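You operate a simulated robot arm through the tools that you are given. There is no shell and no other tool. Be economical: measure what you need, move in short steps, check, and stop when the job is done.

You are at the controls of a simulated robot arm. One attempt, no reset.

JOB
Tint the white can beside the dispenser with 2 shots of orange.
Fine: slide it under the spouts on the tray and leave it there; drip nothing; shut the valve after. Set down upright: can.

The check looks at the end state, three seconds after you hand in, the way a careful person would. Anything else that was tipped, shoved, dropped, spilled or broken makes it a failure.

ROBOT AND FRAMES
A 6-joint arm with a fingered hand, fixed in place. Base frame: the origin is at the foot of the arm, x ahead of it, y to its left, z up. Readings come in mm, rad, newtons and seconds.
With the tool pointing down near the work surface it reaches from about 300 to 700 mm from the base axis. Its first joint turns from -2.897 to 2.897 rad. Payload 4 kg.
Tool frame: the origin (TCP) lies between the finger pads and is the grasp point; the fingertips stand 22 mm ahead of it; z points along the fingers, y is the line along which they close. Largest opening 112 mm; the body of the gripper starts 60 mm behind the TCP. The gripper is a hand of 4 fingers: y runs from the thumb to the fingers, the wrist lies at [0, 0, -218] in the tool frame, and closing takes about 1.5 s.
Orientation is told as [roll, pitch, yaw] about the base's x, y, z axes, in that order, counted from this pose: with the fingers straight down and closing along the base's y, the tool's x points along the base's -x, its y along +y and its z along -z.

CONTROLS
- The arm moves only by the tool arm_command. Its argument "motion" is text: rows parted by semicolons, each of 7 numbers parted by spaces: the finger opening in mm, from 0 to 112, then the shift along the tool's x, y, z in mm, then the turn, a rotation vector about the tool's x, y, z in rad. In form: hand dx dy dz rx ry rz; .... A call has 1 to 12 rows; each row shifts and turns the commanded pose from where the row before left it, along the tool's axes as they then stand. A row lasts 0.2 s, in which the tool goes at most 50 mm and 0.15 rad; a call with a longer step from one row to the next is refused whole, and so is a gripper value outside its range. A pose out of reach is approached as far as the arm can. The call stops where the force on the tool passes 40 N (or 10 N more than at its start, if that is more) or the arm is blocked; 0.2 s more then pass. Each finger travels about 45 mm/s and halts on what it meets, pressing with about 30 N; the grip force reading is that of the motor and also rises with nothing between the fingers. The clock runs only during rows and for 0.2 s after the last one: add rows that do not move to give the fingers time. The reply holds the time, the measured pose of the TCP, the force on the tool along the base axes, the opening and the grip force, in the units named above and with some noise, with the torque about the TCP (base axes, N m) and any sound that the robot's microphone picked up.
- Cameras (640 x 400 px; columns grow to the right, rows downward): "scene" is fixed at [403.3, -500.1, 1681.7]; the picture's right is [1.00, 0.02, 0.00], its down [0.01, -0.55, -0.84] and it looks along [-0.02, 0.84, -0.55] (base axes); focal length 345 px, centre (320, 200). "wrist" rides on the gripper at [69, 4, -83] in the tool frame; the picture's right is [-0.06, 1.00, 0.00], its down [-0.76, -0.05, -0.64] and it looks along [-0.64, -0.04, 0.77] (tool axes); focal length 243 px, centre (320, 200). There is no depth. A picture from a camera that has moved, and an enlarged one, comes with that camera's place and axes in the base frame and with its lens.
- get_image(camera): a new picture of that camera. No time passes.
- preshape(shape): the hand has 4 fingers and takes this shape, open, in about a second: jaw (thumb against the fingers, like two jaws); tri (thumb and two fingers); tip (a fingertip pinch); poke (one finger out to press); point (the index stretched); flat (the hand flat); cup (the hand cupped); fist (a fist). The gripper value then closes the fingers along that shape, each until it touches; the sizes above hold for jaw. It gives what a move gives, with no picture.
- enlarge(camera, box): a new picture of the part [left, top, right, bottom] of that camera's present view, enlarged. No time passes.
- close_job(): hands the job in; it is judged then, once.

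Go step by step. Nothing tells you positions but the pictures and the camera data: compare them with the known pose of the tool, close in by small moves and look again before you grip or let go. The budget is 120 turns and 76 pictures, counting those below and the enlarged ones. Unless the task says otherwise, let go and move clear before handing in, and close with one line.

The tools are called after "Call:" by a JSON object that holds its "name" and its "arguments". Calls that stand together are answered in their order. arm_command: Moves the arm, as the interface text tells. Its arguments: {"type":"object","properties":{"motion":{"type":"string"}},"required":["motion"]} The other tools are called the same way: preshape (shape) gives the hand a shape; get_image (camera) takes a picture; enlarge (camera, box) takes an enlarged picture of a part of a camera's view; close_job () hands the job in.

At the start:

```text
clock: 0.0
position: [284.3, 162.4, 1334.9]
orientation: [-0.002, 0.001, 0.0]
force: [-0.3, -0.6, 0.1]
wrist_torque: [0.01, 0.01, -0.05]
finger_gap: 112.0
gripper_force: 0.1
shape: jaw
```

scene: 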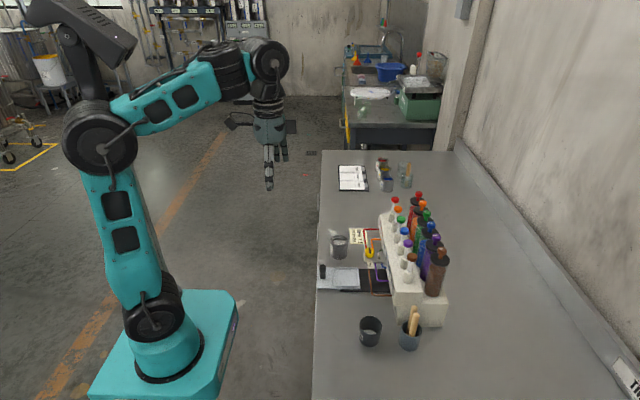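
wrist: 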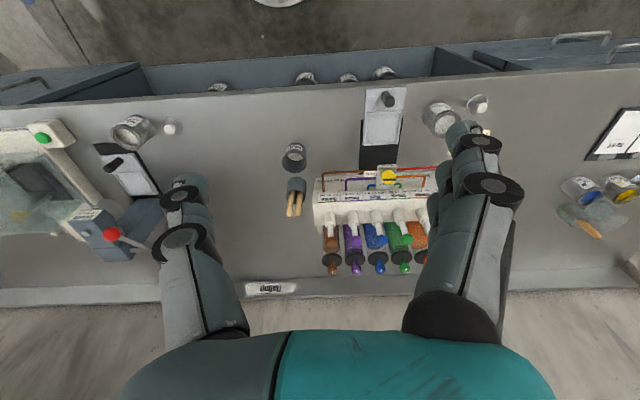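

I see a bench with a dispenser that has several coloured bottles, and a few cups and cans near it. I'll take enlarged views first.

Call:
{"name": "enlarge", "arguments": {"camera": "scene", "box": [310, 180, 470, 280]}}

Call:
{"name": "enlarge", "arguments": {"camera": "scene", "box": [310, 250, 470, 350]}}

Call:
{"name": "enlarge", "arguments": {"camera": "wrist", "box": [260, 80, 500, 280]}}

```text
4.00 times, centred on (390, 230) of scene
camera zoom: at [403.3, -500.1, 1681.7], right [1.0, 0.02, 0.0], down [0.01, -0.55, -0.84], along [-0.02, 0.84, -0.55], focal length 1380 px, centre (40, 80)
```

zoom: 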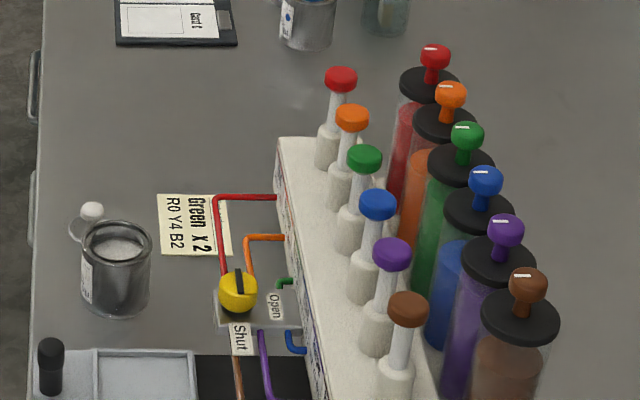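

```text
4.00 times, centred on (390, 300) of scene
camera zoom: at [403.3, -500.1, 1681.7], right [1.0, 0.02, 0.0], down [0.01, -0.55, -0.84], along [-0.02, 0.84, -0.55], focal length 1380 px, centre (40, -200)
```

zoom: 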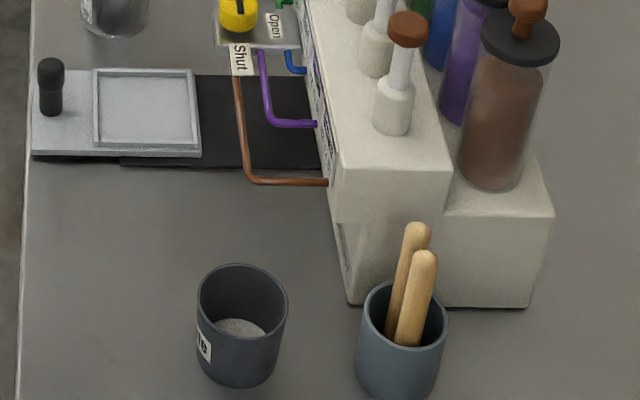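

```text
2.00 times, centred on (380, 180) of wrist
camera zoom: at [214.7, 165.9, 1417.2], right [0.06, 1.0, 0.0], down [0.76, -0.05, 0.64], along [0.64, -0.04, -0.77], focal length 485 px, centre (200, 240)
```

zoom: 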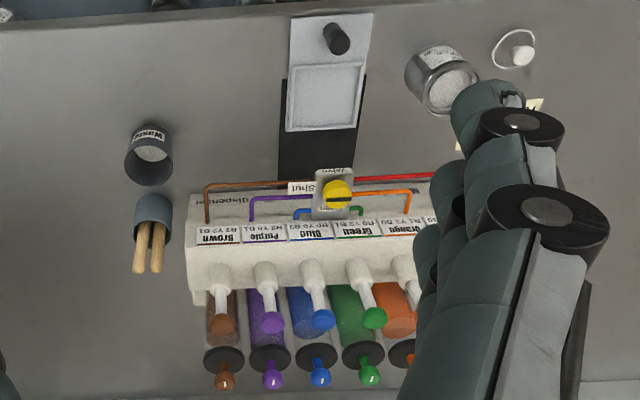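

The can (metal, white paint) is near (448, 442). The yellow valve knob is near (536, 303, 964) and the tray's black handle is near (391, 303, 900). I'll move the hand closer to get better views.

Call:
{"name": "arm_command", "arguments": {"motion": "112 0 34 30 0 0 0; 112 0 34 30 0 0 0; 112 0 34 30 0 0 0; 112 0 34 30 0 0 0; 112 0 34 30 0 0 0; 112 0 0 0 0 0 0"}}

Call:
{"name": "get_image", "arguments": {"camera": "wrist"}}

```text
clock: 1.4
position: [285.3, 332.9, 1184.4]
orientation: [0.002, -0.001, 0.001]
force: [-0.2, 0.0, -0.2]
wrist_torque: [0.0, 0.01, -0.02]
finger_gap: 111.8
gripper_force: 0.0
shape: jaw
```

```text
70 pictures are left
camera wrist: at [216.9, 336.0, 1266.3], right [0.06, 1.0, 0.0], down [0.76, -0.05, 0.64], along [0.64, -0.04, -0.77], focal length 243 px, centre (320, 200)
```

wrist: 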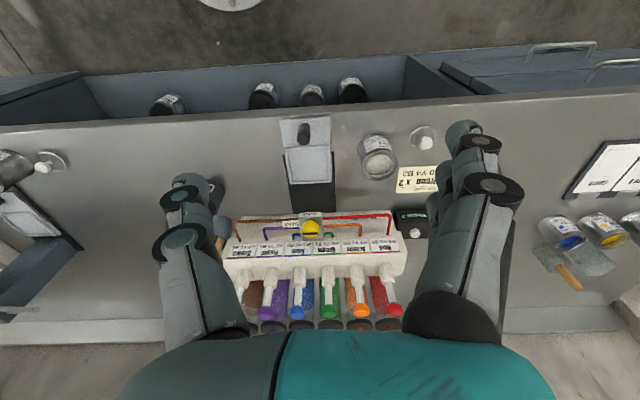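

Call:
{"name": "enlarge", "arguments": {"camera": "wrist", "box": [220, 200, 420, 325]}}

Call:
{"name": "enlarge", "arguments": {"camera": "wrist", "box": [270, 100, 450, 213]}}

```text
3.20 times, centred on (320, 262) of wrist
camera zoom: at [216.9, 336.0, 1266.3], right [0.06, 1.0, 0.0], down [0.76, -0.05, 0.64], along [0.64, -0.04, -0.77], focal length 776 px, centre (320, 0)
```

zoom: 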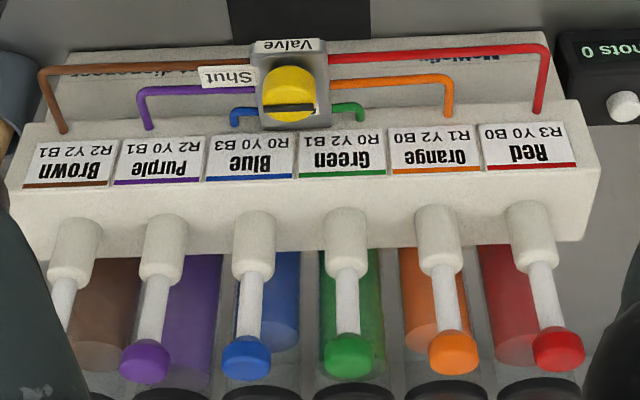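

```text
3.54 times, centred on (360, 156) of wrist
camera zoom: at [216.9, 336.0, 1266.3], right [0.06, 1.0, 0.0], down [0.76, -0.05, 0.64], along [0.64, -0.04, -0.77], focal length 859 px, centre (178, 354)
```

zoom: 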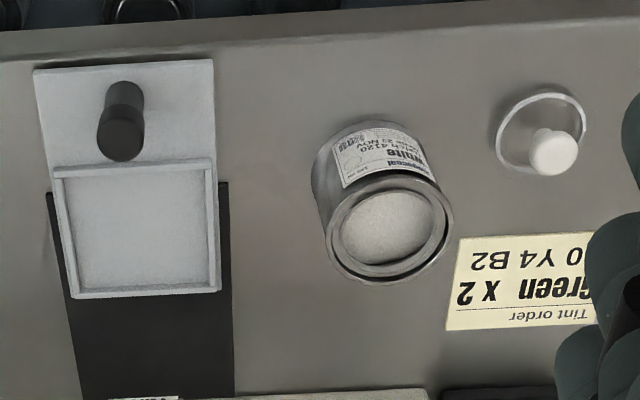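

The Orange pump is the second from the +y end, and a shot counter reads 0. Next I'll look closer at the valve and spouts.

Call:
{"name": "arm_command", "arguments": {"motion": "112 -8 -8 40 0 0 0; 112 -8 -8 40 0 0 0; 112 -8 -8 40 0 0 0; 112 0 -5 0 0 0 0;112 0 0 0 0 0 0"}}

Call:
{"name": "get_image", "arguments": {"camera": "wrist"}}

Call:
{"name": "enlarge", "arguments": {"camera": "wrist", "box": [270, 150, 390, 225]}}

```text
clock: 2.6
position: [306.5, 304.2, 1063.1]
orientation: [-0.003, -0.002, 0.0]
force: [0.3, 0.9, -1.0]
wrist_torque: [0.04, 0.03, 0.0]
finger_gap: 111.9
gripper_force: 0.0
shape: jaw
```

```text
67 pictures are left
camera wrist: at [237.0, 307.0, 1145.6], right [0.06, 1.0, 0.0], down [0.76, -0.05, 0.64], along [0.64, -0.04, -0.77], focal length 243 px, centre (320, 200)
```

wrist: 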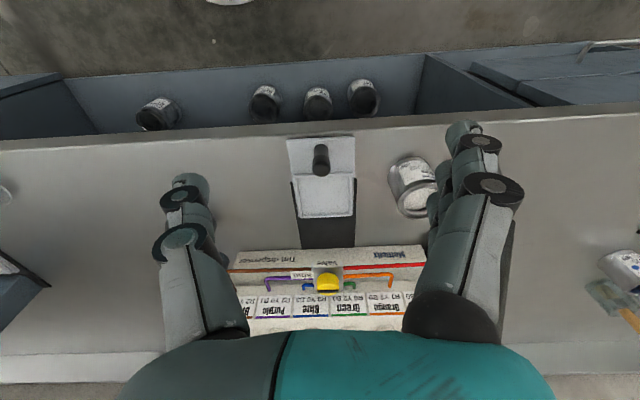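

```text
5.33 times, centred on (330, 188) of wrist
camera zoom: at [237.0, 307.0, 1145.6], right [0.06, 1.0, 0.0], down [0.76, -0.05, 0.64], along [0.64, -0.04, -0.77], focal length 1294 px, centre (267, 267)
```

zoom: 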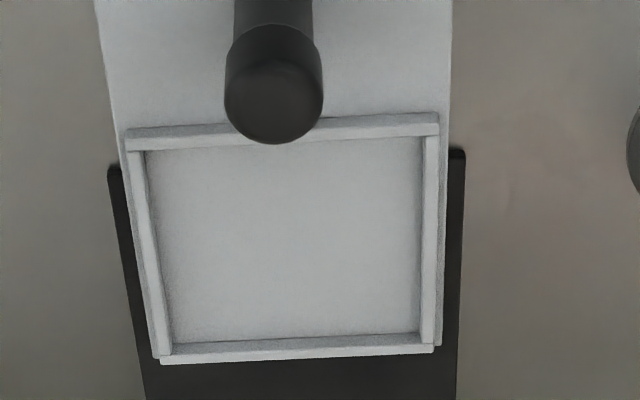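

Call:
{"name": "arm_command", "arguments": {"motion": "112 20 0 10 0 -0.15 0; 112 20 0 10 0 -0.15 0; 112 10 0 10 0 -0.15 0; 112 0 0 0 0 -0.15 0;112 0 0 0 0 0 0"}}

Call:
{"name": "get_image", "arguments": {"camera": "wrist"}}

```text
clock: 3.8
position: [262.4, 302.8, 1029.8]
orientation: [-0.001, -0.602, -0.002]
force: [0.0, 0.1, -0.3]
wrist_torque: [0.0, 0.02, 0.0]
finger_gap: 111.9
gripper_force: 0.1
shape: jaw
```

```text
65 pictures are left
camera wrist: at [159.4, 306.6, 1058.6], right [0.05, 1.0, 0.04], down [0.27, -0.05, 0.96], along [0.96, -0.04, -0.27], focal length 243 px, centre (320, 200)
```

wrist: 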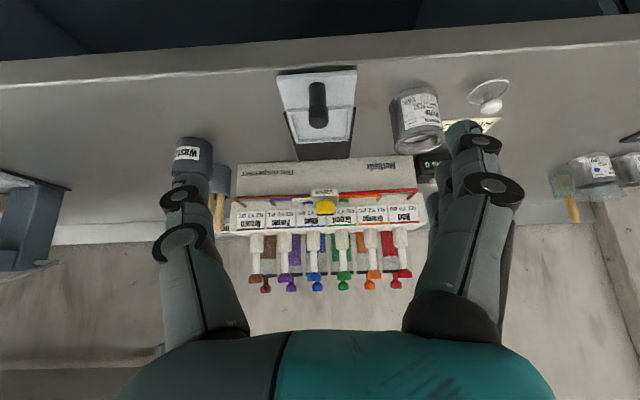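

Call:
{"name": "enlarge", "arguments": {"camera": "wrist", "box": [228, 150, 452, 290]}}

Call:
{"name": "enlarge", "arguments": {"camera": "wrist", "box": [280, 60, 376, 120]}}

Call:
{"name": "enlarge", "arguments": {"camera": "wrist", "box": [285, 175, 365, 225]}}

```text
2.86 times, centred on (340, 220) of wrist
camera zoom: at [159.4, 306.6, 1058.6], right [0.05, 1.0, 0.04], down [0.27, -0.05, 0.96], along [0.96, -0.04, -0.27], focal length 693 px, centre (263, 143)
```

zoom: 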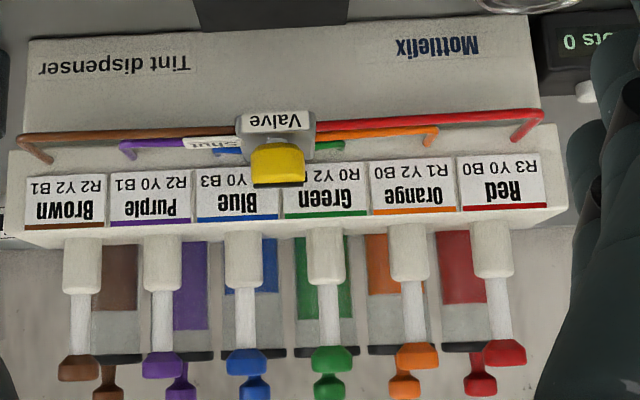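

```text
6.67 times, centred on (328, 90) of wrist
camera zoom: at [159.4, 306.6, 1058.6], right [0.05, 1.0, 0.04], down [0.27, -0.05, 0.96], along [0.96, -0.04, -0.27], focal length 1618 px, centre (267, 933)
```

zoom: 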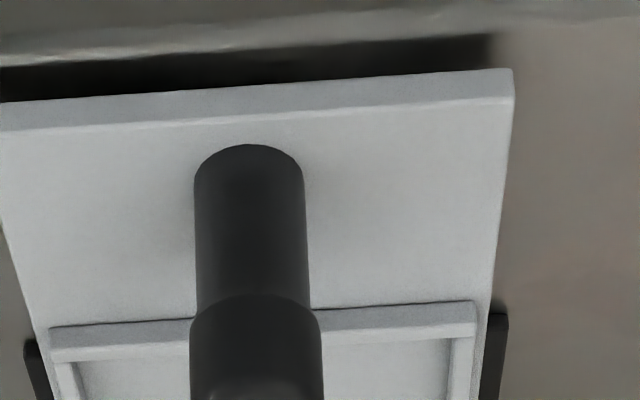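

```text
8.00 times, centred on (325, 200) of wrist
camera zoom: at [159.4, 306.6, 1058.6], right [0.05, 1.0, 0.04], down [0.27, -0.05, 0.96], along [0.96, -0.04, -0.27], focal length 1941 px, centre (280, 200)
```

zoom: 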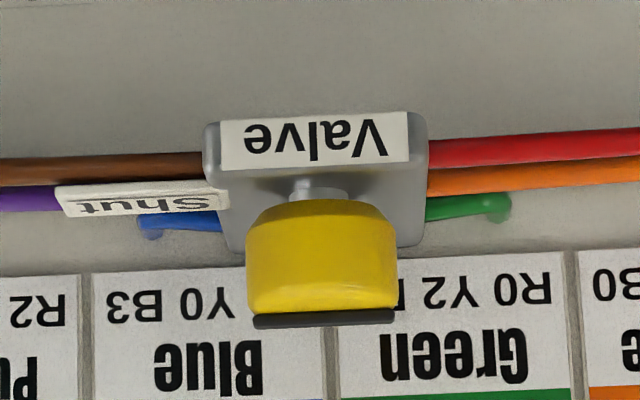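

Call:
{"name": "enlarge", "arguments": {"camera": "scene", "box": [355, 235, 395, 265]}}

Call:
{"name": "enlarge", "arguments": {"camera": "scene", "box": [315, 215, 385, 300]}}

```text
13.33 times, centred on (375, 250) of scene
camera zoom: at [403.3, -500.1, 1681.7], right [1.0, 0.02, 0.0], down [0.01, -0.55, -0.84], along [-0.02, 0.84, -0.55], focal length 4601 px, centre (-413, -467)
```

zoom: 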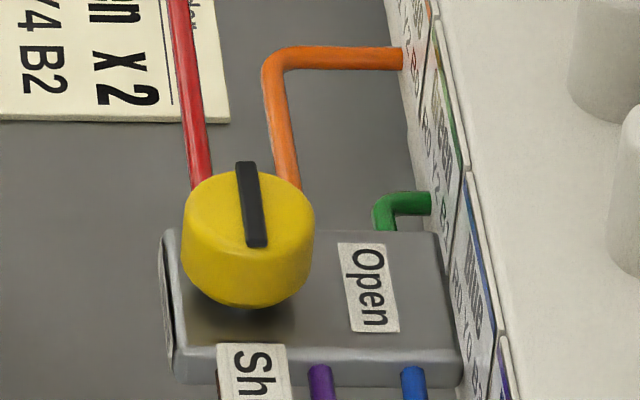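

```text
4.71 times, centred on (350, 258) of scene
camera zoom: at [403.3, -500.1, 1681.7], right [1.0, 0.02, 0.0], down [0.01, -0.55, -0.84], along [-0.02, 0.84, -0.55], focal length 1624 px, centre (179, -71)
```

zoom: 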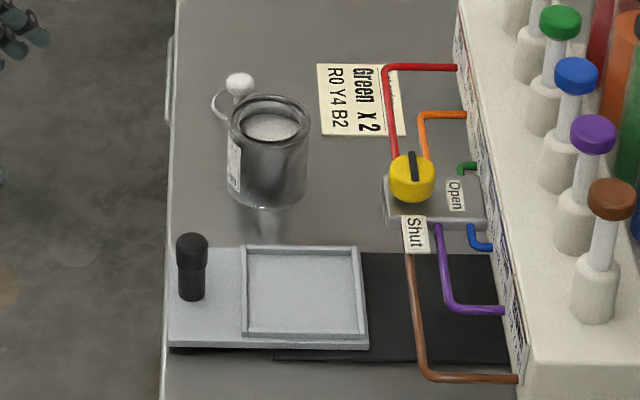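

The valve knob turns about a vertical axis, and its bar lies along y, which is Shut. Open lies toward +x. Before any tinting I'll fetch the can, so I'm straightening the tool and moving above it.

Call:
{"name": "arm_command", "arguments": {"motion": "112 0 0 0 0 0.15 0; 112 0 0 0 0 0.15 0; 112 0 0 0 0 0.15 0; 112 0 0 0 0 0.15 0;112 0 45 0 0 0 0;112 0 46 0 0 0 0;112 0 46 0 0 0 0;112 -46 0 5 0 0 0;112 -46 0 5 0 0 0;112 -46 0 5 0 0 0;112 -46 0 5 0 0 0;112 0 0 0 0 0 0"}}

Call:
{"name": "get_image", "arguments": {"camera": "wrist"}}

```text
clock: 6.4
position: [448.0, 440.5, 1005.4]
orientation: [-0.002, -0.001, -0.001]
force: [0.4, 0.3, -0.3]
wrist_torque: [-0.01, 0.0, 0.02]
finger_gap: 111.8
gripper_force: 0.0
shape: jaw
```

```text
59 pictures are left
camera wrist: at [377.9, 443.6, 1088.4], right [0.06, 1.0, 0.0], down [0.76, -0.05, 0.64], along [0.64, -0.04, -0.77], focal length 243 px, centre (320, 200)
```

wrist: 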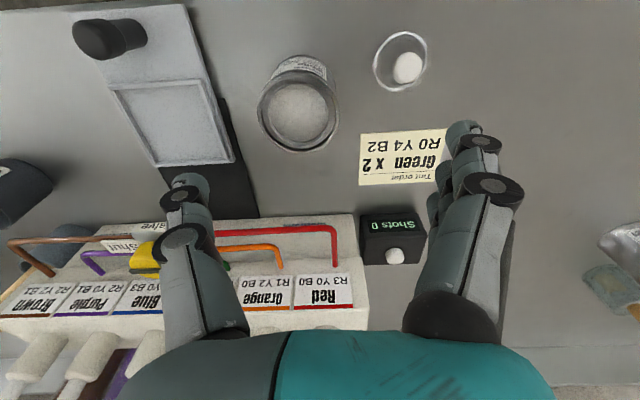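

Call:
{"name": "arm_command", "arguments": {"motion": "112 4 -16 0 0 0 0; 112 0 0 30 0 0 0; 112 0 0 30 0 0 0; 112 0 0 0 0 0 0"}}

Call:
{"name": "get_image", "arguments": {"camera": "wrist"}}

Call:
{"name": "get_image", "arguments": {"camera": "scene"}}

```text
clock: 7.4
position: [445.1, 425.4, 947.4]
orientation: [-0.001, -0.001, 0.001]
force: [-0.1, -0.4, 0.4]
wrist_torque: [0.01, -0.01, 0.0]
finger_gap: 112.1
gripper_force: 0.1
shape: jaw
```

```text
58 pictures are left
camera wrist: at [375.5, 429.1, 1031.2], right [0.06, 1.0, 0.0], down [0.76, -0.05, 0.64], along [0.64, -0.04, -0.77], focal length 243 px, centre (320, 200)
```

wrist: 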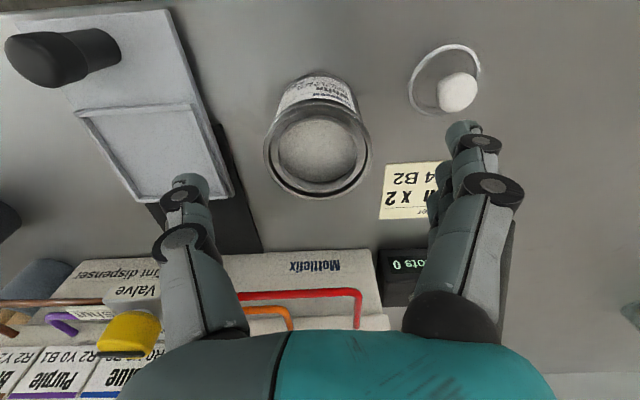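

```text
57 pictures are left
```

scene: 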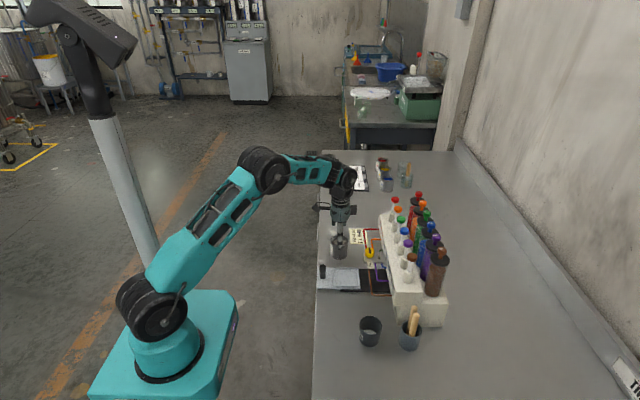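

The can is centred at about (442.5, 423.5), with its rim at about z 908. I'll descend and grip its body.

Call:
{"name": "arm_command", "arguments": {"motion": "112 2 -2 20 0 0 0; 112 0 0 20 0 0 0; 112 0 0 22 0 0 0; 112 0 0 0 0 0 0; 60 0 0 0 0 0 0; 60 0 0 0 0 0 0; 60 0 0 0 0 0 0; 45 0 0 0 0 0 0; 45 0 0 0 0 0 0; 45 0 0 0 0 0 0"}}

Call:
{"name": "get_image", "arguments": {"camera": "wrist"}}

```text
clock: 9.6
position: [439.7, 423.1, 886.7]
orientation: [-0.001, 0.0, 0.0]
force: [-0.3, -0.3, -1.5]
wrist_torque: [0.0, 0.0, -0.01]
finger_gap: 47.5
gripper_force: 30.3
shape: jaw
```

```text
56 pictures are left
camera wrist: at [371.1, 426.3, 969.8], right [0.06, 1.0, 0.0], down [0.76, -0.05, 0.64], along [0.64, -0.04, -0.77], focal length 243 px, centre (320, 200)
```

wrist: 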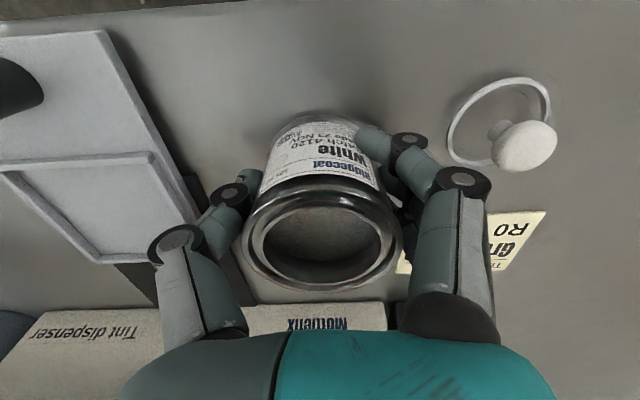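

Call:
{"name": "arm_command", "arguments": {"motion": "40 0 0 -5 0 0 0; 40 0 0 -10 0 0 0; 40 0 0 -15 0 0 0; 40 0 0 0 0 0 0"}}

Call:
{"name": "get_image", "arguments": {"camera": "wrist"}}

Call:
{"name": "enlarge", "arguments": {"camera": "scene", "box": [310, 200, 390, 300]}}

```text
clock: 10.6
position: [441.2, 423.5, 917.8]
orientation: [-0.002, 0.002, 0.0]
force: [0.2, 0.1, -2.4]
wrist_torque: [-0.02, 0.02, 0.0]
finger_gap: 47.8
gripper_force: 30.4
shape: jaw
```

```text
55 pictures are left
camera wrist: at [371.7, 426.0, 1000.3], right [0.06, 1.0, 0.0], down [0.76, -0.05, 0.64], along [0.64, -0.04, -0.77], focal length 243 px, centre (320, 200)
```

wrist: 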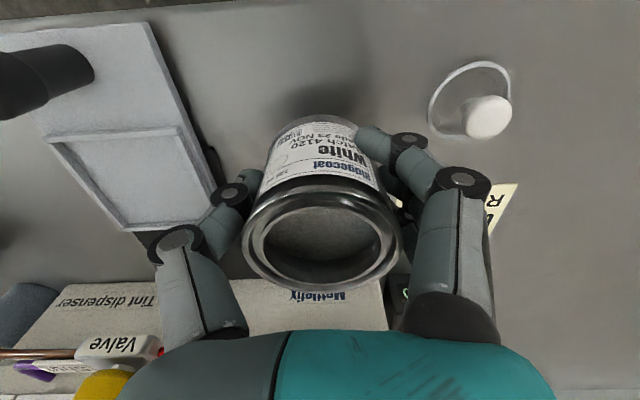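

```text
4.00 times, centred on (350, 250) of scene
camera zoom: at [403.3, -500.1, 1681.7], right [1.0, 0.02, 0.0], down [0.01, -0.55, -0.84], along [-0.02, 0.84, -0.55], focal length 1380 px, centre (200, 0)
```

zoom: 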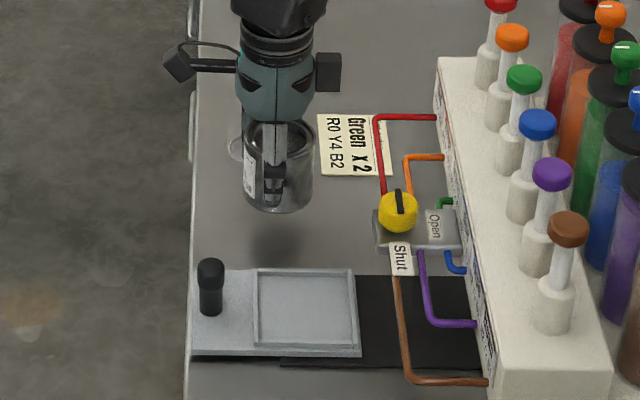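

The can is lifted level. Next I'll carry it over the dish, whose centre is about (470, 302).

Call:
{"name": "arm_command", "arguments": {"motion": "40 0 -20 -5 0 0 0; 40 -5 -25 0 0 0 0; 40 -5 -25 0 0 0 0; 40 -5 -25 0 0 0 0; 40 -5 -16 0 0 0 0; 40 -5 -10 0 0 0 0; 40 0 0 0 0 0 0; 40 0 0 0 0 0 0"}}

Call:
{"name": "get_image", "arguments": {"camera": "wrist"}}

Call:
{"name": "enlarge", "arguments": {"camera": "scene", "box": [310, 220, 390, 300]}}

```text
clock: 12.4
position: [467.8, 301.4, 921.7]
orientation: [0.001, -0.001, 0.001]
force: [-0.5, -0.7, -2.2]
wrist_torque: [0.03, 0.0, 0.0]
finger_gap: 47.4
gripper_force: 29.8
shape: jaw
```

```text
53 pictures are left
camera wrist: at [398.0, 304.4, 1004.7], right [0.06, 1.0, 0.0], down [0.76, -0.05, 0.64], along [0.64, -0.04, -0.77], focal length 243 px, centre (320, 200)
```

wrist: 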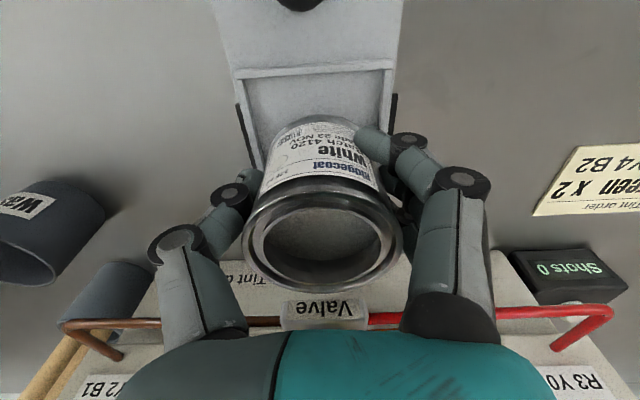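

```text
5.00 times, centred on (350, 260) of scene
camera zoom: at [403.3, -500.1, 1681.7], right [1.0, 0.02, 0.0], down [0.01, -0.55, -0.84], along [-0.02, 0.84, -0.55], focal length 1725 px, centre (170, -100)
```

zoom: 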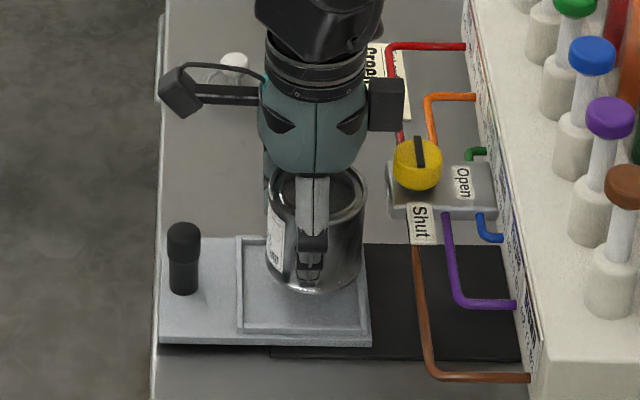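

Call:
{"name": "arm_command", "arguments": {"motion": "40 2 0 10 0 0 0; 40 0 0 8 0 0 0; 40 0 0 3 0 0 0; 40 0 0 2 0 0 0; 40 0 0 2 0 0 0; 40 0 0 0 0 0 0"}}

Call:
{"name": "enlarge", "arguments": {"camera": "scene", "box": [310, 220, 390, 300]}}

```text
clock: 13.8
position: [464.6, 302.9, 899.0]
orientation: [0.002, -0.002, 0.0]
force: [0.0, -1.6, 11.3]
wrist_torque: [-0.06, -0.04, -0.05]
finger_gap: 47.2
gripper_force: 30.1
shape: jaw
```

```text
5.00 times, centred on (350, 260) of scene
camera zoom: at [403.3, -500.1, 1681.7], right [1.0, 0.02, 0.0], down [0.01, -0.55, -0.84], along [-0.02, 0.84, -0.55], focal length 1725 px, centre (170, -100)
```

zoom: 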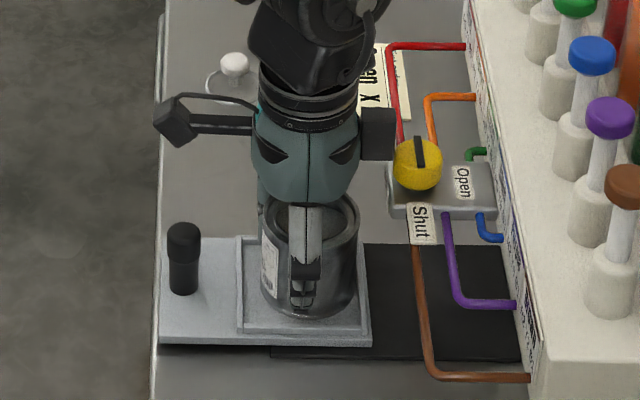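

Call:
{"name": "enlarge", "arguments": {"camera": "wrist", "box": [200, 40, 440, 240]}}

Call:
{"name": "enlarge", "arguments": {"camera": "scene", "box": [335, 245, 375, 285]}}

```text
2.00 times, centred on (320, 140) of wrist
camera zoom: at [394.9, 305.1, 980.8], right [0.06, 1.0, 0.0], down [0.76, -0.05, 0.64], along [0.64, -0.04, -0.77], focal length 485 px, centre (320, 320)
```

zoom: 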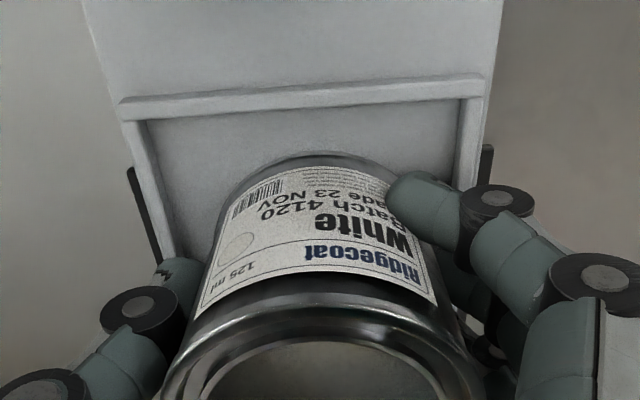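

```text
10.00 times, centred on (355, 265) of scene
camera zoom: at [403.3, -500.1, 1681.7], right [1.0, 0.02, 0.0], down [0.01, -0.55, -0.84], along [-0.02, 0.84, -0.55], focal length 3451 px, centre (-30, -450)
```

zoom: 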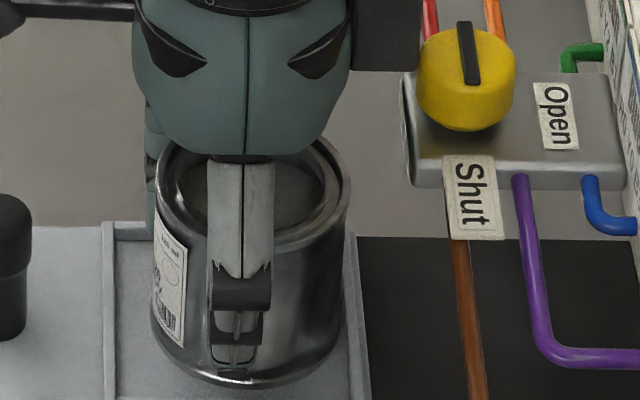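

The can is inside the dish but about 4 mm toward the +x side. I'll centre it, then release.

Call:
{"name": "arm_command", "arguments": {"motion": "40 0 0 -4 0 0 0; 40 4 0 -2 0 0 0; 40 0 0 0 0 0 0; 40 0 0 3 0 0 0; 40 0 0 3 0 0 0; 40 0 0 0 0 0 0; 70 0 0 0 0 0 0; 90 0 0 0 0 0 0; 112 0 0 0 0 0 0; 112 0 0 0 0 0 0; 112 0 0 0 0 0 0; 112 0 0 0 0 0 0"}}

Call:
{"name": "enlarge", "arguments": {"camera": "scene", "box": [335, 245, 375, 285]}}

```text
clock: 16.4
position: [460.5, 301.7, 894.9]
orientation: [0.0, 0.001, 0.0]
force: [-0.2, -0.1, 0.3]
wrist_torque: [-0.02, -0.02, -0.01]
finger_gap: 111.8
gripper_force: 0.0
shape: jaw
```

```text
10.00 times, centred on (355, 265) of scene
camera zoom: at [403.3, -500.1, 1681.7], right [1.0, 0.02, 0.0], down [0.01, -0.55, -0.84], along [-0.02, 0.84, -0.55], focal length 3451 px, centre (-30, -450)
```

zoom: 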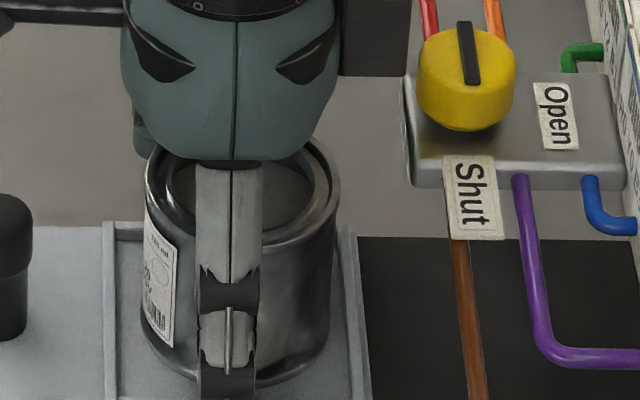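

The can is released in the dish. I'll rise clear, then go to the tray handle with a tilted hand so it stays clear of the valve.

Call:
{"name": "arm_command", "arguments": {"motion": "112 0 0 -20 0 0 0; 112 0 0 -30 0 0 0; 112 0 0 -40 0 0 0; 112 0 0 -30 0 0 0; 112 40 0 0 0 0 0; 112 40 0 0 0 0 0; 112 40 0 0 0 -0.1 0; 112 0 0 0 0 -0.15 0; 112 0 0 0 0 -0.15 0; 112 0 0 0 0 -0.15 0; 80 0 0 0 0 -0.05 0; 80 0 0 0 0 0 0"}}

Call:
{"name": "get_image", "arguments": {"camera": "wrist"}}

Call:
{"name": "enlarge", "arguments": {"camera": "scene", "box": [300, 220, 380, 300]}}

```text
clock: 19.0
position: [338.8, 301.9, 1017.6]
orientation: [-0.001, -0.602, 0.001]
force: [0.1, 0.7, -0.3]
wrist_torque: [0.0, 0.01, 0.03]
finger_gap: 80.3
gripper_force: 0.2
shape: jaw
```

```text
47 pictures are left
camera wrist: at [236.1, 304.3, 1046.8], right [0.05, 1.0, 0.04], down [0.27, -0.05, 0.96], along [0.96, -0.04, -0.27], focal length 243 px, centre (320, 200)
```

wrist: 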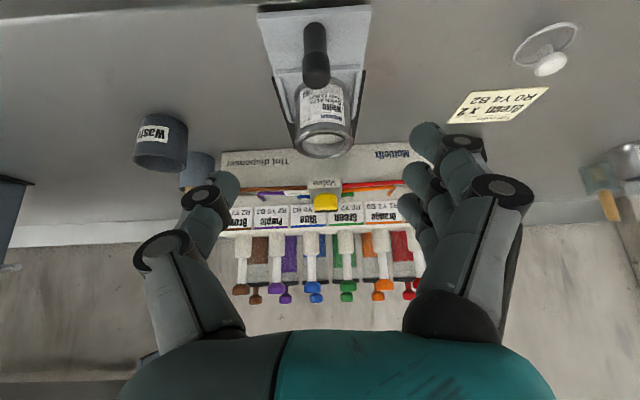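

```text
5.00 times, centred on (340, 260) of scene
camera zoom: at [403.3, -500.1, 1681.7], right [1.0, 0.02, 0.0], down [0.01, -0.55, -0.84], along [-0.02, 0.84, -0.55], focal length 1725 px, centre (220, -100)
```

zoom: 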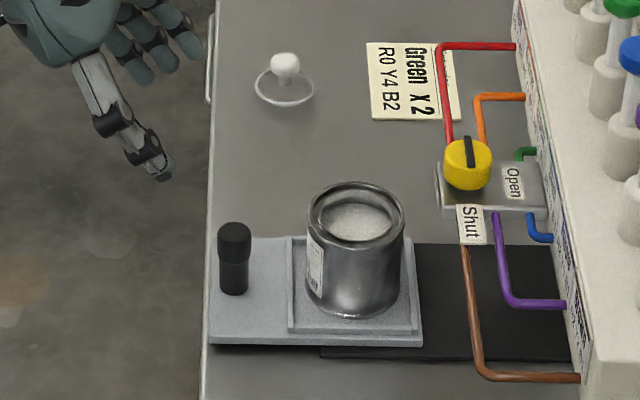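

Call:
{"name": "arm_command", "arguments": {"motion": "80 15 -1 38 0 0 0; 80 15 0 38 0 0 0; 80 0 0 20 0 0 0; 80 0 0 0 0 0 0"}}

Call:
{"name": "get_image", "arguments": {"camera": "wrist"}}

Call:
{"name": "enlarge", "arguments": {"camera": "scene", "box": [300, 220, 380, 300]}}

```text
clock: 20.0
position: [367.9, 300.6, 923.3]
orientation: [-0.001, -0.601, 0.0]
force: [-0.1, -0.7, -0.4]
wrist_torque: [0.0, -0.03, 0.01]
finger_gap: 80.2
gripper_force: 0.1
shape: jaw
```

```text
45 pictures are left
camera wrist: at [264.9, 303.0, 951.5], right [0.05, 1.0, 0.04], down [0.27, -0.05, 0.96], along [0.96, -0.04, -0.27], focal length 243 px, centre (320, 200)
```

wrist: 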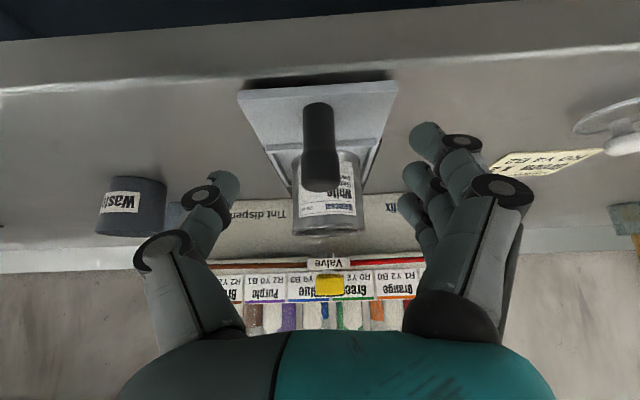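

```text
5.00 times, centred on (340, 260) of scene
camera zoom: at [403.3, -500.1, 1681.7], right [1.0, 0.02, 0.0], down [0.01, -0.55, -0.84], along [-0.02, 0.84, -0.55], focal length 1725 px, centre (220, -100)
```

zoom: 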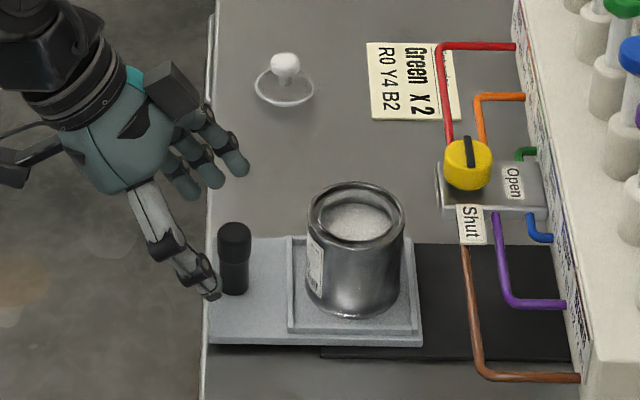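

Call:
{"name": "arm_command", "arguments": {"motion": "80 0 0 20 0 0 0; 80 0 0 20 0 0 0; 80 0 0 0 0 0 0; 40 0 0 0 0 0 0; 10 0 0 0 0 0 0; 10 0 0 0 0 0 0; 10 0 0 0 0 0 0; 10 0 0 0 0 0 0; 10 0 0 0 0 0 0"}}

Call:
{"name": "enlarge", "arguments": {"camera": "scene", "box": [300, 220, 380, 300]}}

```text
clock: 22.0
position: [391.4, 301.3, 890.5]
orientation: [-0.003, -0.603, 0.001]
force: [8.9, -4.7, 9.0]
wrist_torque: [0.61, 0.15, 0.22]
finger_gap: 15.3
gripper_force: 26.5
shape: jaw
```

```text
5.00 times, centred on (340, 260) of scene
camera zoom: at [403.3, -500.1, 1681.7], right [1.0, 0.02, 0.0], down [0.01, -0.55, -0.84], along [-0.02, 0.84, -0.55], focal length 1725 px, centre (220, -100)
```

zoom: 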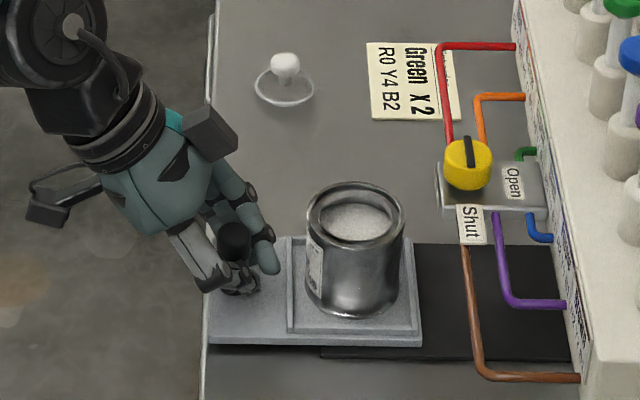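

Call:
{"name": "arm_command", "arguments": {"motion": "10 -2.5 0 1.7 0 0 0; 10 -4.1 0 2.8 0 0 0; 10 -4.1 0 2.8 0 0 0; 10 -4.1 0 2.8 0 0 0; 10 -4.1 0 2.8 0 0 0; 10 -4.1 0 2.8 0 0 0; 10 -4.1 0 2.8 0 0 0; 10 -4.1 0 2.8 0 0 0; 10 -2 0 1.4 0 0 0; 10 0 0 0 0 0 0"}}

Call:
{"name": "get_image", "arguments": {"camera": "wrist"}}

Call:
{"name": "enlarge", "arguments": {"camera": "scene", "box": [310, 220, 390, 300]}}

```text
clock: 24.2
position: [432.9, 299.0, 889.0]
orientation: [0.0, -0.602, 0.001]
force: [0.7, -6.8, 26.9]
wrist_torque: [0.95, 0.33, 0.34]
finger_gap: 14.4
gripper_force: 29.8
shape: jaw
```

```text
42 pictures are left
camera wrist: at [329.2, 303.1, 917.4], right [0.05, 1.0, 0.04], down [0.27, -0.05, 0.96], along [0.96, -0.04, -0.27], focal length 243 px, centre (320, 200)
```

wrist: 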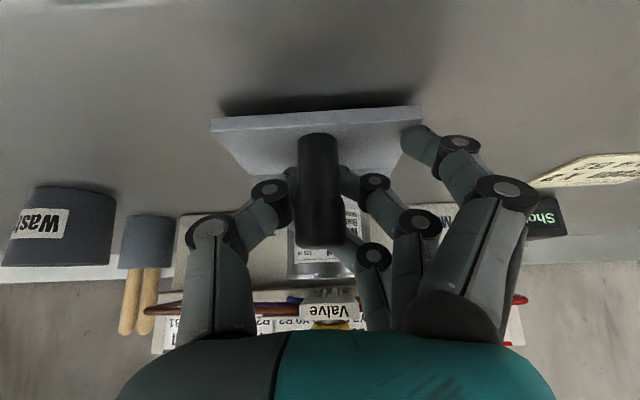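

```text
5.00 times, centred on (350, 260) of scene
camera zoom: at [403.3, -500.1, 1681.7], right [1.0, 0.02, 0.0], down [0.01, -0.55, -0.84], along [-0.02, 0.84, -0.55], focal length 1725 px, centre (170, -100)
```

zoom: 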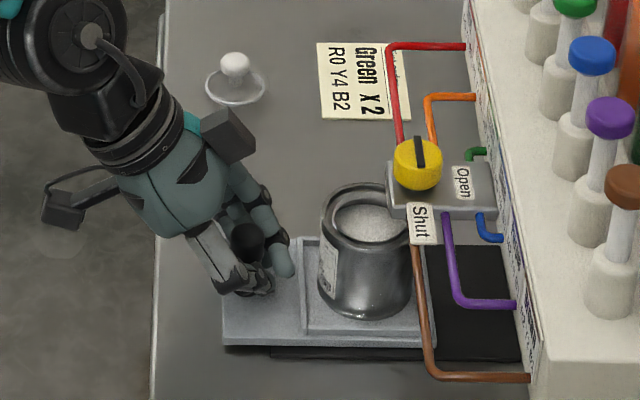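

The tray slides and the can rides steadily. I'll ease the downward load and continue.

Call:
{"name": "arm_command", "arguments": {"motion": "10 -1 0 -1.5 0 0 0; 10 -4.1 0 2.7 0 0 0; 10 -4.1 0 2.7 0 0 0; 10 -4.1 0 2.7 0 0 0; 10 -4.1 0 2.7 0 0 0; 10 0 0 0 0 0 0"}}

Call:
{"name": "get_image", "arguments": {"camera": "wrist"}}

Call:
{"name": "enlarge", "arguments": {"camera": "scene", "box": [310, 220, 390, 300]}}

```text
clock: 25.6
position: [451.0, 300.8, 889.0]
orientation: [-0.002, -0.6, 0.001]
force: [0.3, -5.3, 6.9]
wrist_torque: [0.48, 0.25, 0.32]
finger_gap: 14.5
gripper_force: 30.5
shape: jaw
```

```text
40 pictures are left
camera wrist: at [348.1, 303.0, 918.2], right [0.05, 1.0, 0.03], down [0.27, -0.05, 0.96], along [0.96, -0.04, -0.27], focal length 243 px, centre (320, 200)
```

wrist: 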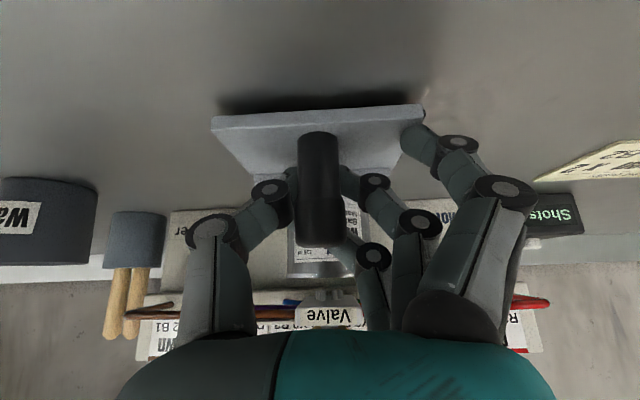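

```text
5.00 times, centred on (350, 260) of scene
camera zoom: at [403.3, -500.1, 1681.7], right [1.0, 0.02, 0.0], down [0.01, -0.55, -0.84], along [-0.02, 0.84, -0.55], focal length 1725 px, centre (170, -100)
```

zoom: 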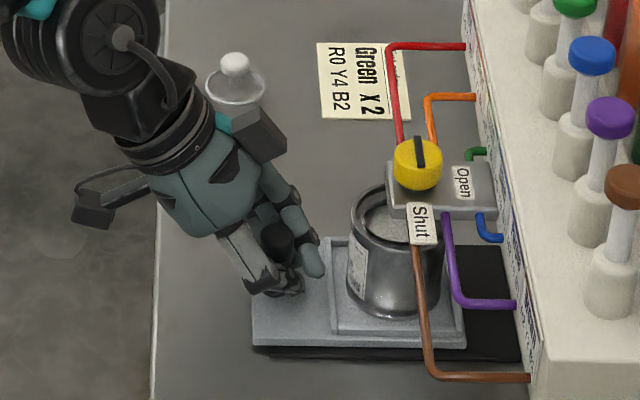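

Call:
{"name": "arm_command", "arguments": {"motion": "10 -3.3 0 2.2 0 0 0; 10 -3.3 0 2.2 0 0 0; 10 -3.3 0 2.2 0 0 0; 10 -3.3 0 2.2 0 0 0; 10 0 0 0 0 0 0"}}

Call:
{"name": "enlarge", "arguments": {"camera": "wrist", "box": [260, 240, 420, 340]}}

Call:
{"name": "enlarge", "arguments": {"camera": "scene", "box": [310, 220, 390, 300]}}

```text
clock: 26.8
position: [468.6, 302.4, 892.2]
orientation: [0.004, -0.602, 0.001]
force: [-0.7, 2.4, -1.5]
wrist_torque: [0.29, 0.03, 0.06]
finger_gap: 11.6
gripper_force: 30.1
shape: jaw
```

```text
4.00 times, centred on (340, 290) of wrist
camera zoom: at [363.9, 304.8, 920.8], right [0.05, 1.0, 0.04], down [0.27, -0.05, 0.96], along [0.96, -0.04, -0.27], focal length 970 px, centre (240, -160)
```

zoom: 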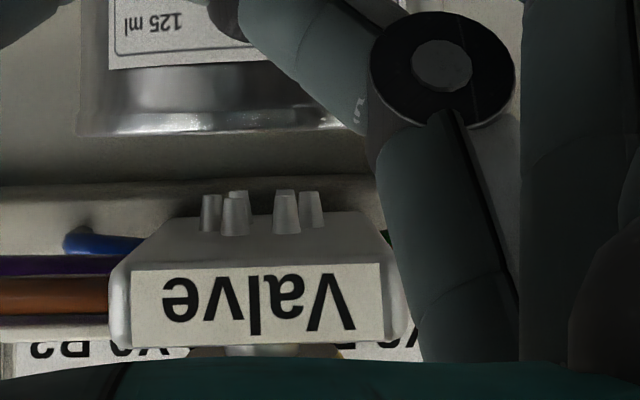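

```text
5.00 times, centred on (350, 260) of scene
camera zoom: at [403.3, -500.1, 1681.7], right [1.0, 0.02, 0.0], down [0.01, -0.55, -0.84], along [-0.02, 0.84, -0.55], focal length 1725 px, centre (170, -100)
```

zoom: 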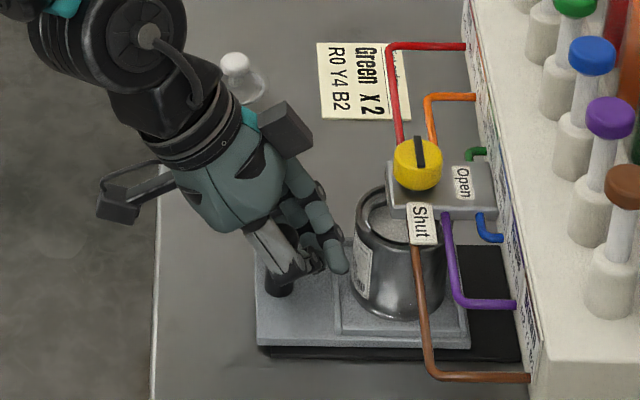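

The hand slipped along the handle, so the tray has probably met its end stop. I can see the spouts under the valve block. I'll let go, back off, and check how the can sits beneath them.

Call:
{"name": "arm_command", "arguments": {"motion": "40 0 0 0 0 0 0; 80 0 0 0 0 0 0; 80 0 0 0 0 0 0; 80 0 0 0 0 0 0; 80 0 0 0 0 0 0; 80 0 0 -20 0 0 0; 80 0 0 -30 0 0 0; 80 0 0 -30 0 0 0; 80 0 0 0 0 0 0"}}

Call:
{"name": "get_image", "arguments": {"camera": "wrist"}}

Call:
{"name": "enlarge", "arguments": {"camera": "scene", "box": [310, 220, 390, 300]}}

```text
clock: 28.8
position: [422.9, 299.3, 956.5]
orientation: [-0.003, -0.6, 0.001]
force: [0.1, -0.1, -1.0]
wrist_torque: [0.02, 0.0, 0.02]
finger_gap: 79.9
gripper_force: 0.0
shape: jaw
```

```text
36 pictures are left
camera wrist: at [319.6, 301.8, 984.3], right [0.05, 1.0, 0.03], down [0.27, -0.05, 0.96], along [0.96, -0.04, -0.27], focal length 243 px, centre (320, 200)
```

wrist: 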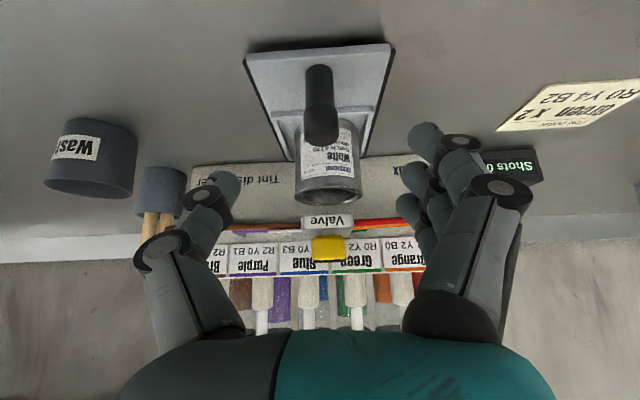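

```text
5.00 times, centred on (350, 260) of scene
camera zoom: at [403.3, -500.1, 1681.7], right [1.0, 0.02, 0.0], down [0.01, -0.55, -0.84], along [-0.02, 0.84, -0.55], focal length 1725 px, centre (170, -100)
```

zoom: 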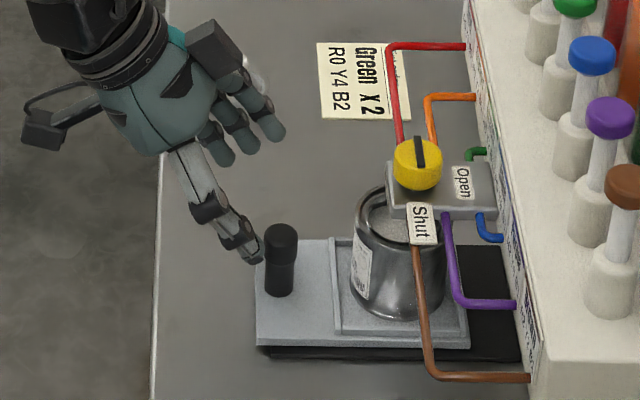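

The can centre is at about x 531. The spouts look to be nearer block centre, about 545, so I need to know whether the tray is really at its stop. I'll close the fingers and push gently on the handle from behind, watching the force.

Call:
{"name": "arm_command", "arguments": {"motion": "20 0 0 -10 0 0 0; 0 20 1 0 0 0 0; 0 10 0 0 0 0 0; 0 0 0 0 0 0 0; 0 0 0 0 0 0 0; 0 10 0 0 0 0 0; 0 9 0 20 0 0 0; 0 0 0 20 0 0 0; 0 0 0 20 0 0 0; 0 0 0 0 0 0 0"}}

Call:
{"name": "get_image", "arguments": {"camera": "wrist"}}

Call:
{"name": "enlarge", "arguments": {"camera": "scene", "box": [310, 220, 390, 300]}}

```text
clock: 31.0
position: [411.0, 302.0, 885.6]
orientation: [0.001, -0.601, 0.0]
force: [0.7, 1.0, 0.5]
wrist_torque: [0.0, 0.01, -0.01]
finger_gap: 0.0
gripper_force: 30.4
shape: jaw
```

```text
34 pictures are left
camera wrist: at [307.9, 305.4, 915.8], right [0.05, 1.0, 0.04], down [0.27, -0.05, 0.96], along [0.96, -0.04, -0.27], focal length 243 px, centre (320, 200)
```

wrist: 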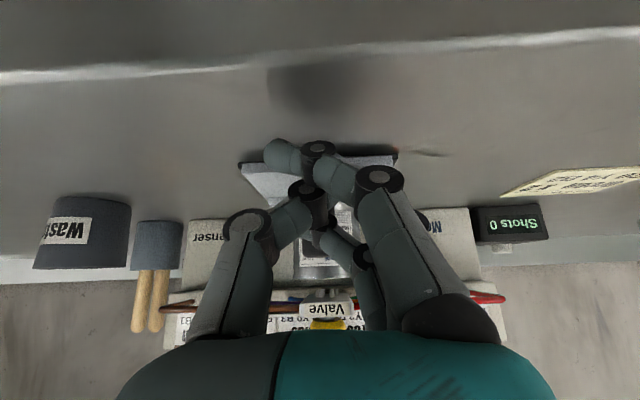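

```text
5.00 times, centred on (350, 260) of scene
camera zoom: at [403.3, -500.1, 1681.7], right [1.0, 0.02, 0.0], down [0.01, -0.55, -0.84], along [-0.02, 0.84, -0.55], focal length 1725 px, centre (170, -100)
```

zoom: 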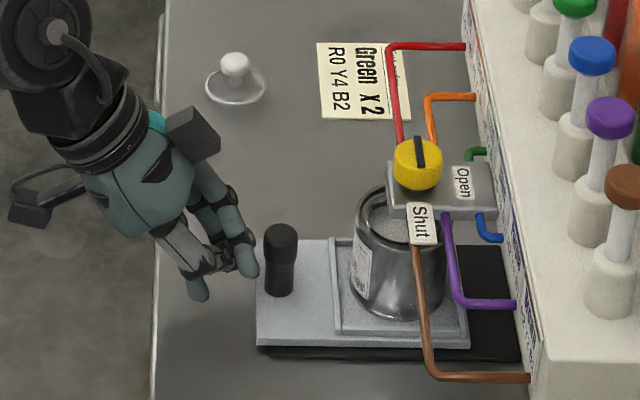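

Call:
{"name": "arm_command", "arguments": {"motion": "0 -3.3 0 2.26 0 0 0; 0 -3.3 0 2.26 0 0 0; 0 -3.3 0 2.26 0 0 0; 0 -2.5 0 1.7 0 0 0; 0 -2.5 0 1.7 0 0 0; 0 -1.6 0 1.13 0 0 0; 0 -1.6 0 1.13 0 0 0; 0 0 0 0 0 0 0"}}

Call:
{"name": "enlarge", "arguments": {"camera": "scene", "box": [310, 220, 390, 300]}}

```text
clock: 32.8
position: [432.8, 301.7, 888.7]
orientation: [-0.003, -0.599, 0.0]
force: [0.3, -0.6, 0.2]
wrist_torque: [0.0, 0.01, 0.02]
finger_gap: 0.2
gripper_force: 29.8
shape: jaw
```

```text
5.00 times, centred on (350, 260) of scene
camera zoom: at [403.3, -500.1, 1681.7], right [1.0, 0.02, 0.0], down [0.01, -0.55, -0.84], along [-0.02, 0.84, -0.55], focal length 1725 px, centre (170, -100)
```

zoom: 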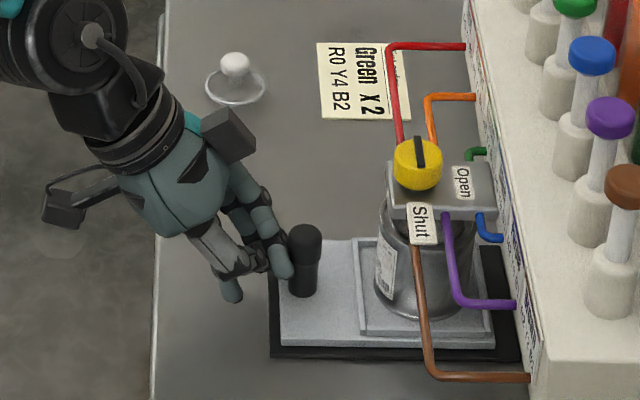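

The tray was not at its stop. It moved another 16 mm easily, and the can is now around x 543–547. I'll push a few more mm and check the force.

Call:
{"name": "arm_command", "arguments": {"motion": "0 -0.83 0 0.57 0 0 0; 0 -0.83 0 0.57 0 0 0; 0 -0.83 0 0.57 0 0 0; 0 -0.83 0 0.57 0 0 0"}}

Call:
{"name": "enlarge", "arguments": {"camera": "scene", "box": [310, 220, 390, 300]}}

```text
clock: 33.8
position: [436.1, 301.1, 887.4]
orientation: [-0.002, -0.602, 0.001]
force: [-0.2, 0.3, -0.7]
wrist_torque: [0.03, -0.03, 0.04]
finger_gap: 0.1
gripper_force: 30.6
shape: jaw
```

```text
5.00 times, centred on (350, 260) of scene
camera zoom: at [403.3, -500.1, 1681.7], right [1.0, 0.02, 0.0], down [0.01, -0.55, -0.84], along [-0.02, 0.84, -0.55], focal length 1725 px, centre (170, -100)
```

zoom: 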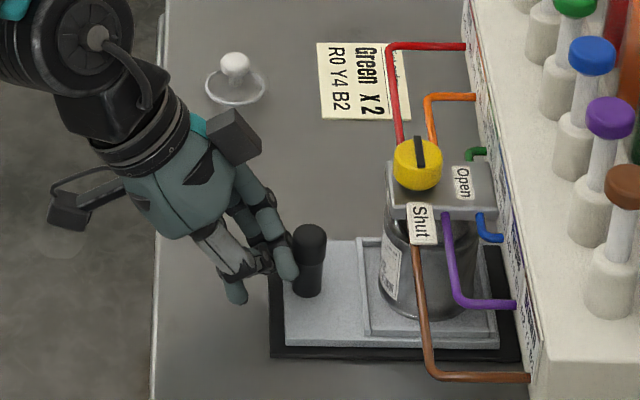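

Call:
{"name": "arm_command", "arguments": {"motion": "0 24.8 0 -17 0 0 0; 0 -22.6 0 -33 0 0 0; 0 0 0 0 0.074 0 0.108; 0 0 0 0 0.074 0 0.108; 0 0 0 0 0.074 0 0.108; 0 0 0 0 0.074 0 0.108; 0 0 0 0 0.074 0 0.108; 0 0 0 0 0.074 0 0.108; 0 6 35 1 0 0 0; 0 7 35 2 0 0 0; 0 7 35 2 0 0 0; 0 0 0 0 0 0 0"}}

Call:
{"name": "get_image", "arguments": {"camera": "wrist"}}

```text
clock: 36.4
position: [469.6, 385.6, 911.4]
orientation: [-0.001, -0.601, -0.786]
force: [0.2, 0.4, 0.5]
wrist_torque: [0.01, 0.04, 0.0]
finger_gap: 0.0
gripper_force: 30.4
shape: jaw
```

```text
30 pictures are left
camera wrist: at [400.5, 460.3, 940.6], right [0.74, 0.67, 0.03], down [0.16, -0.22, 0.96], along [0.65, -0.71, -0.27], focal length 243 px, centre (320, 200)
```

wrist: 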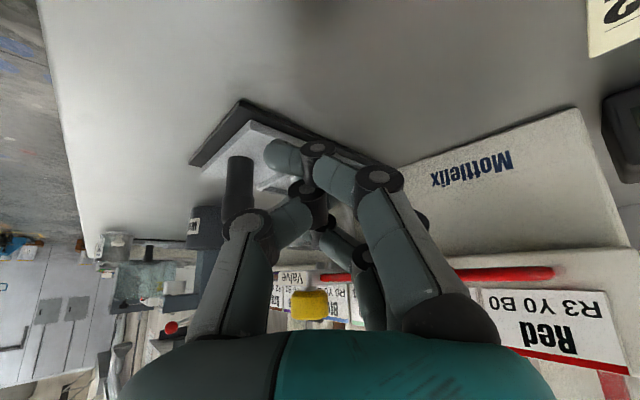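

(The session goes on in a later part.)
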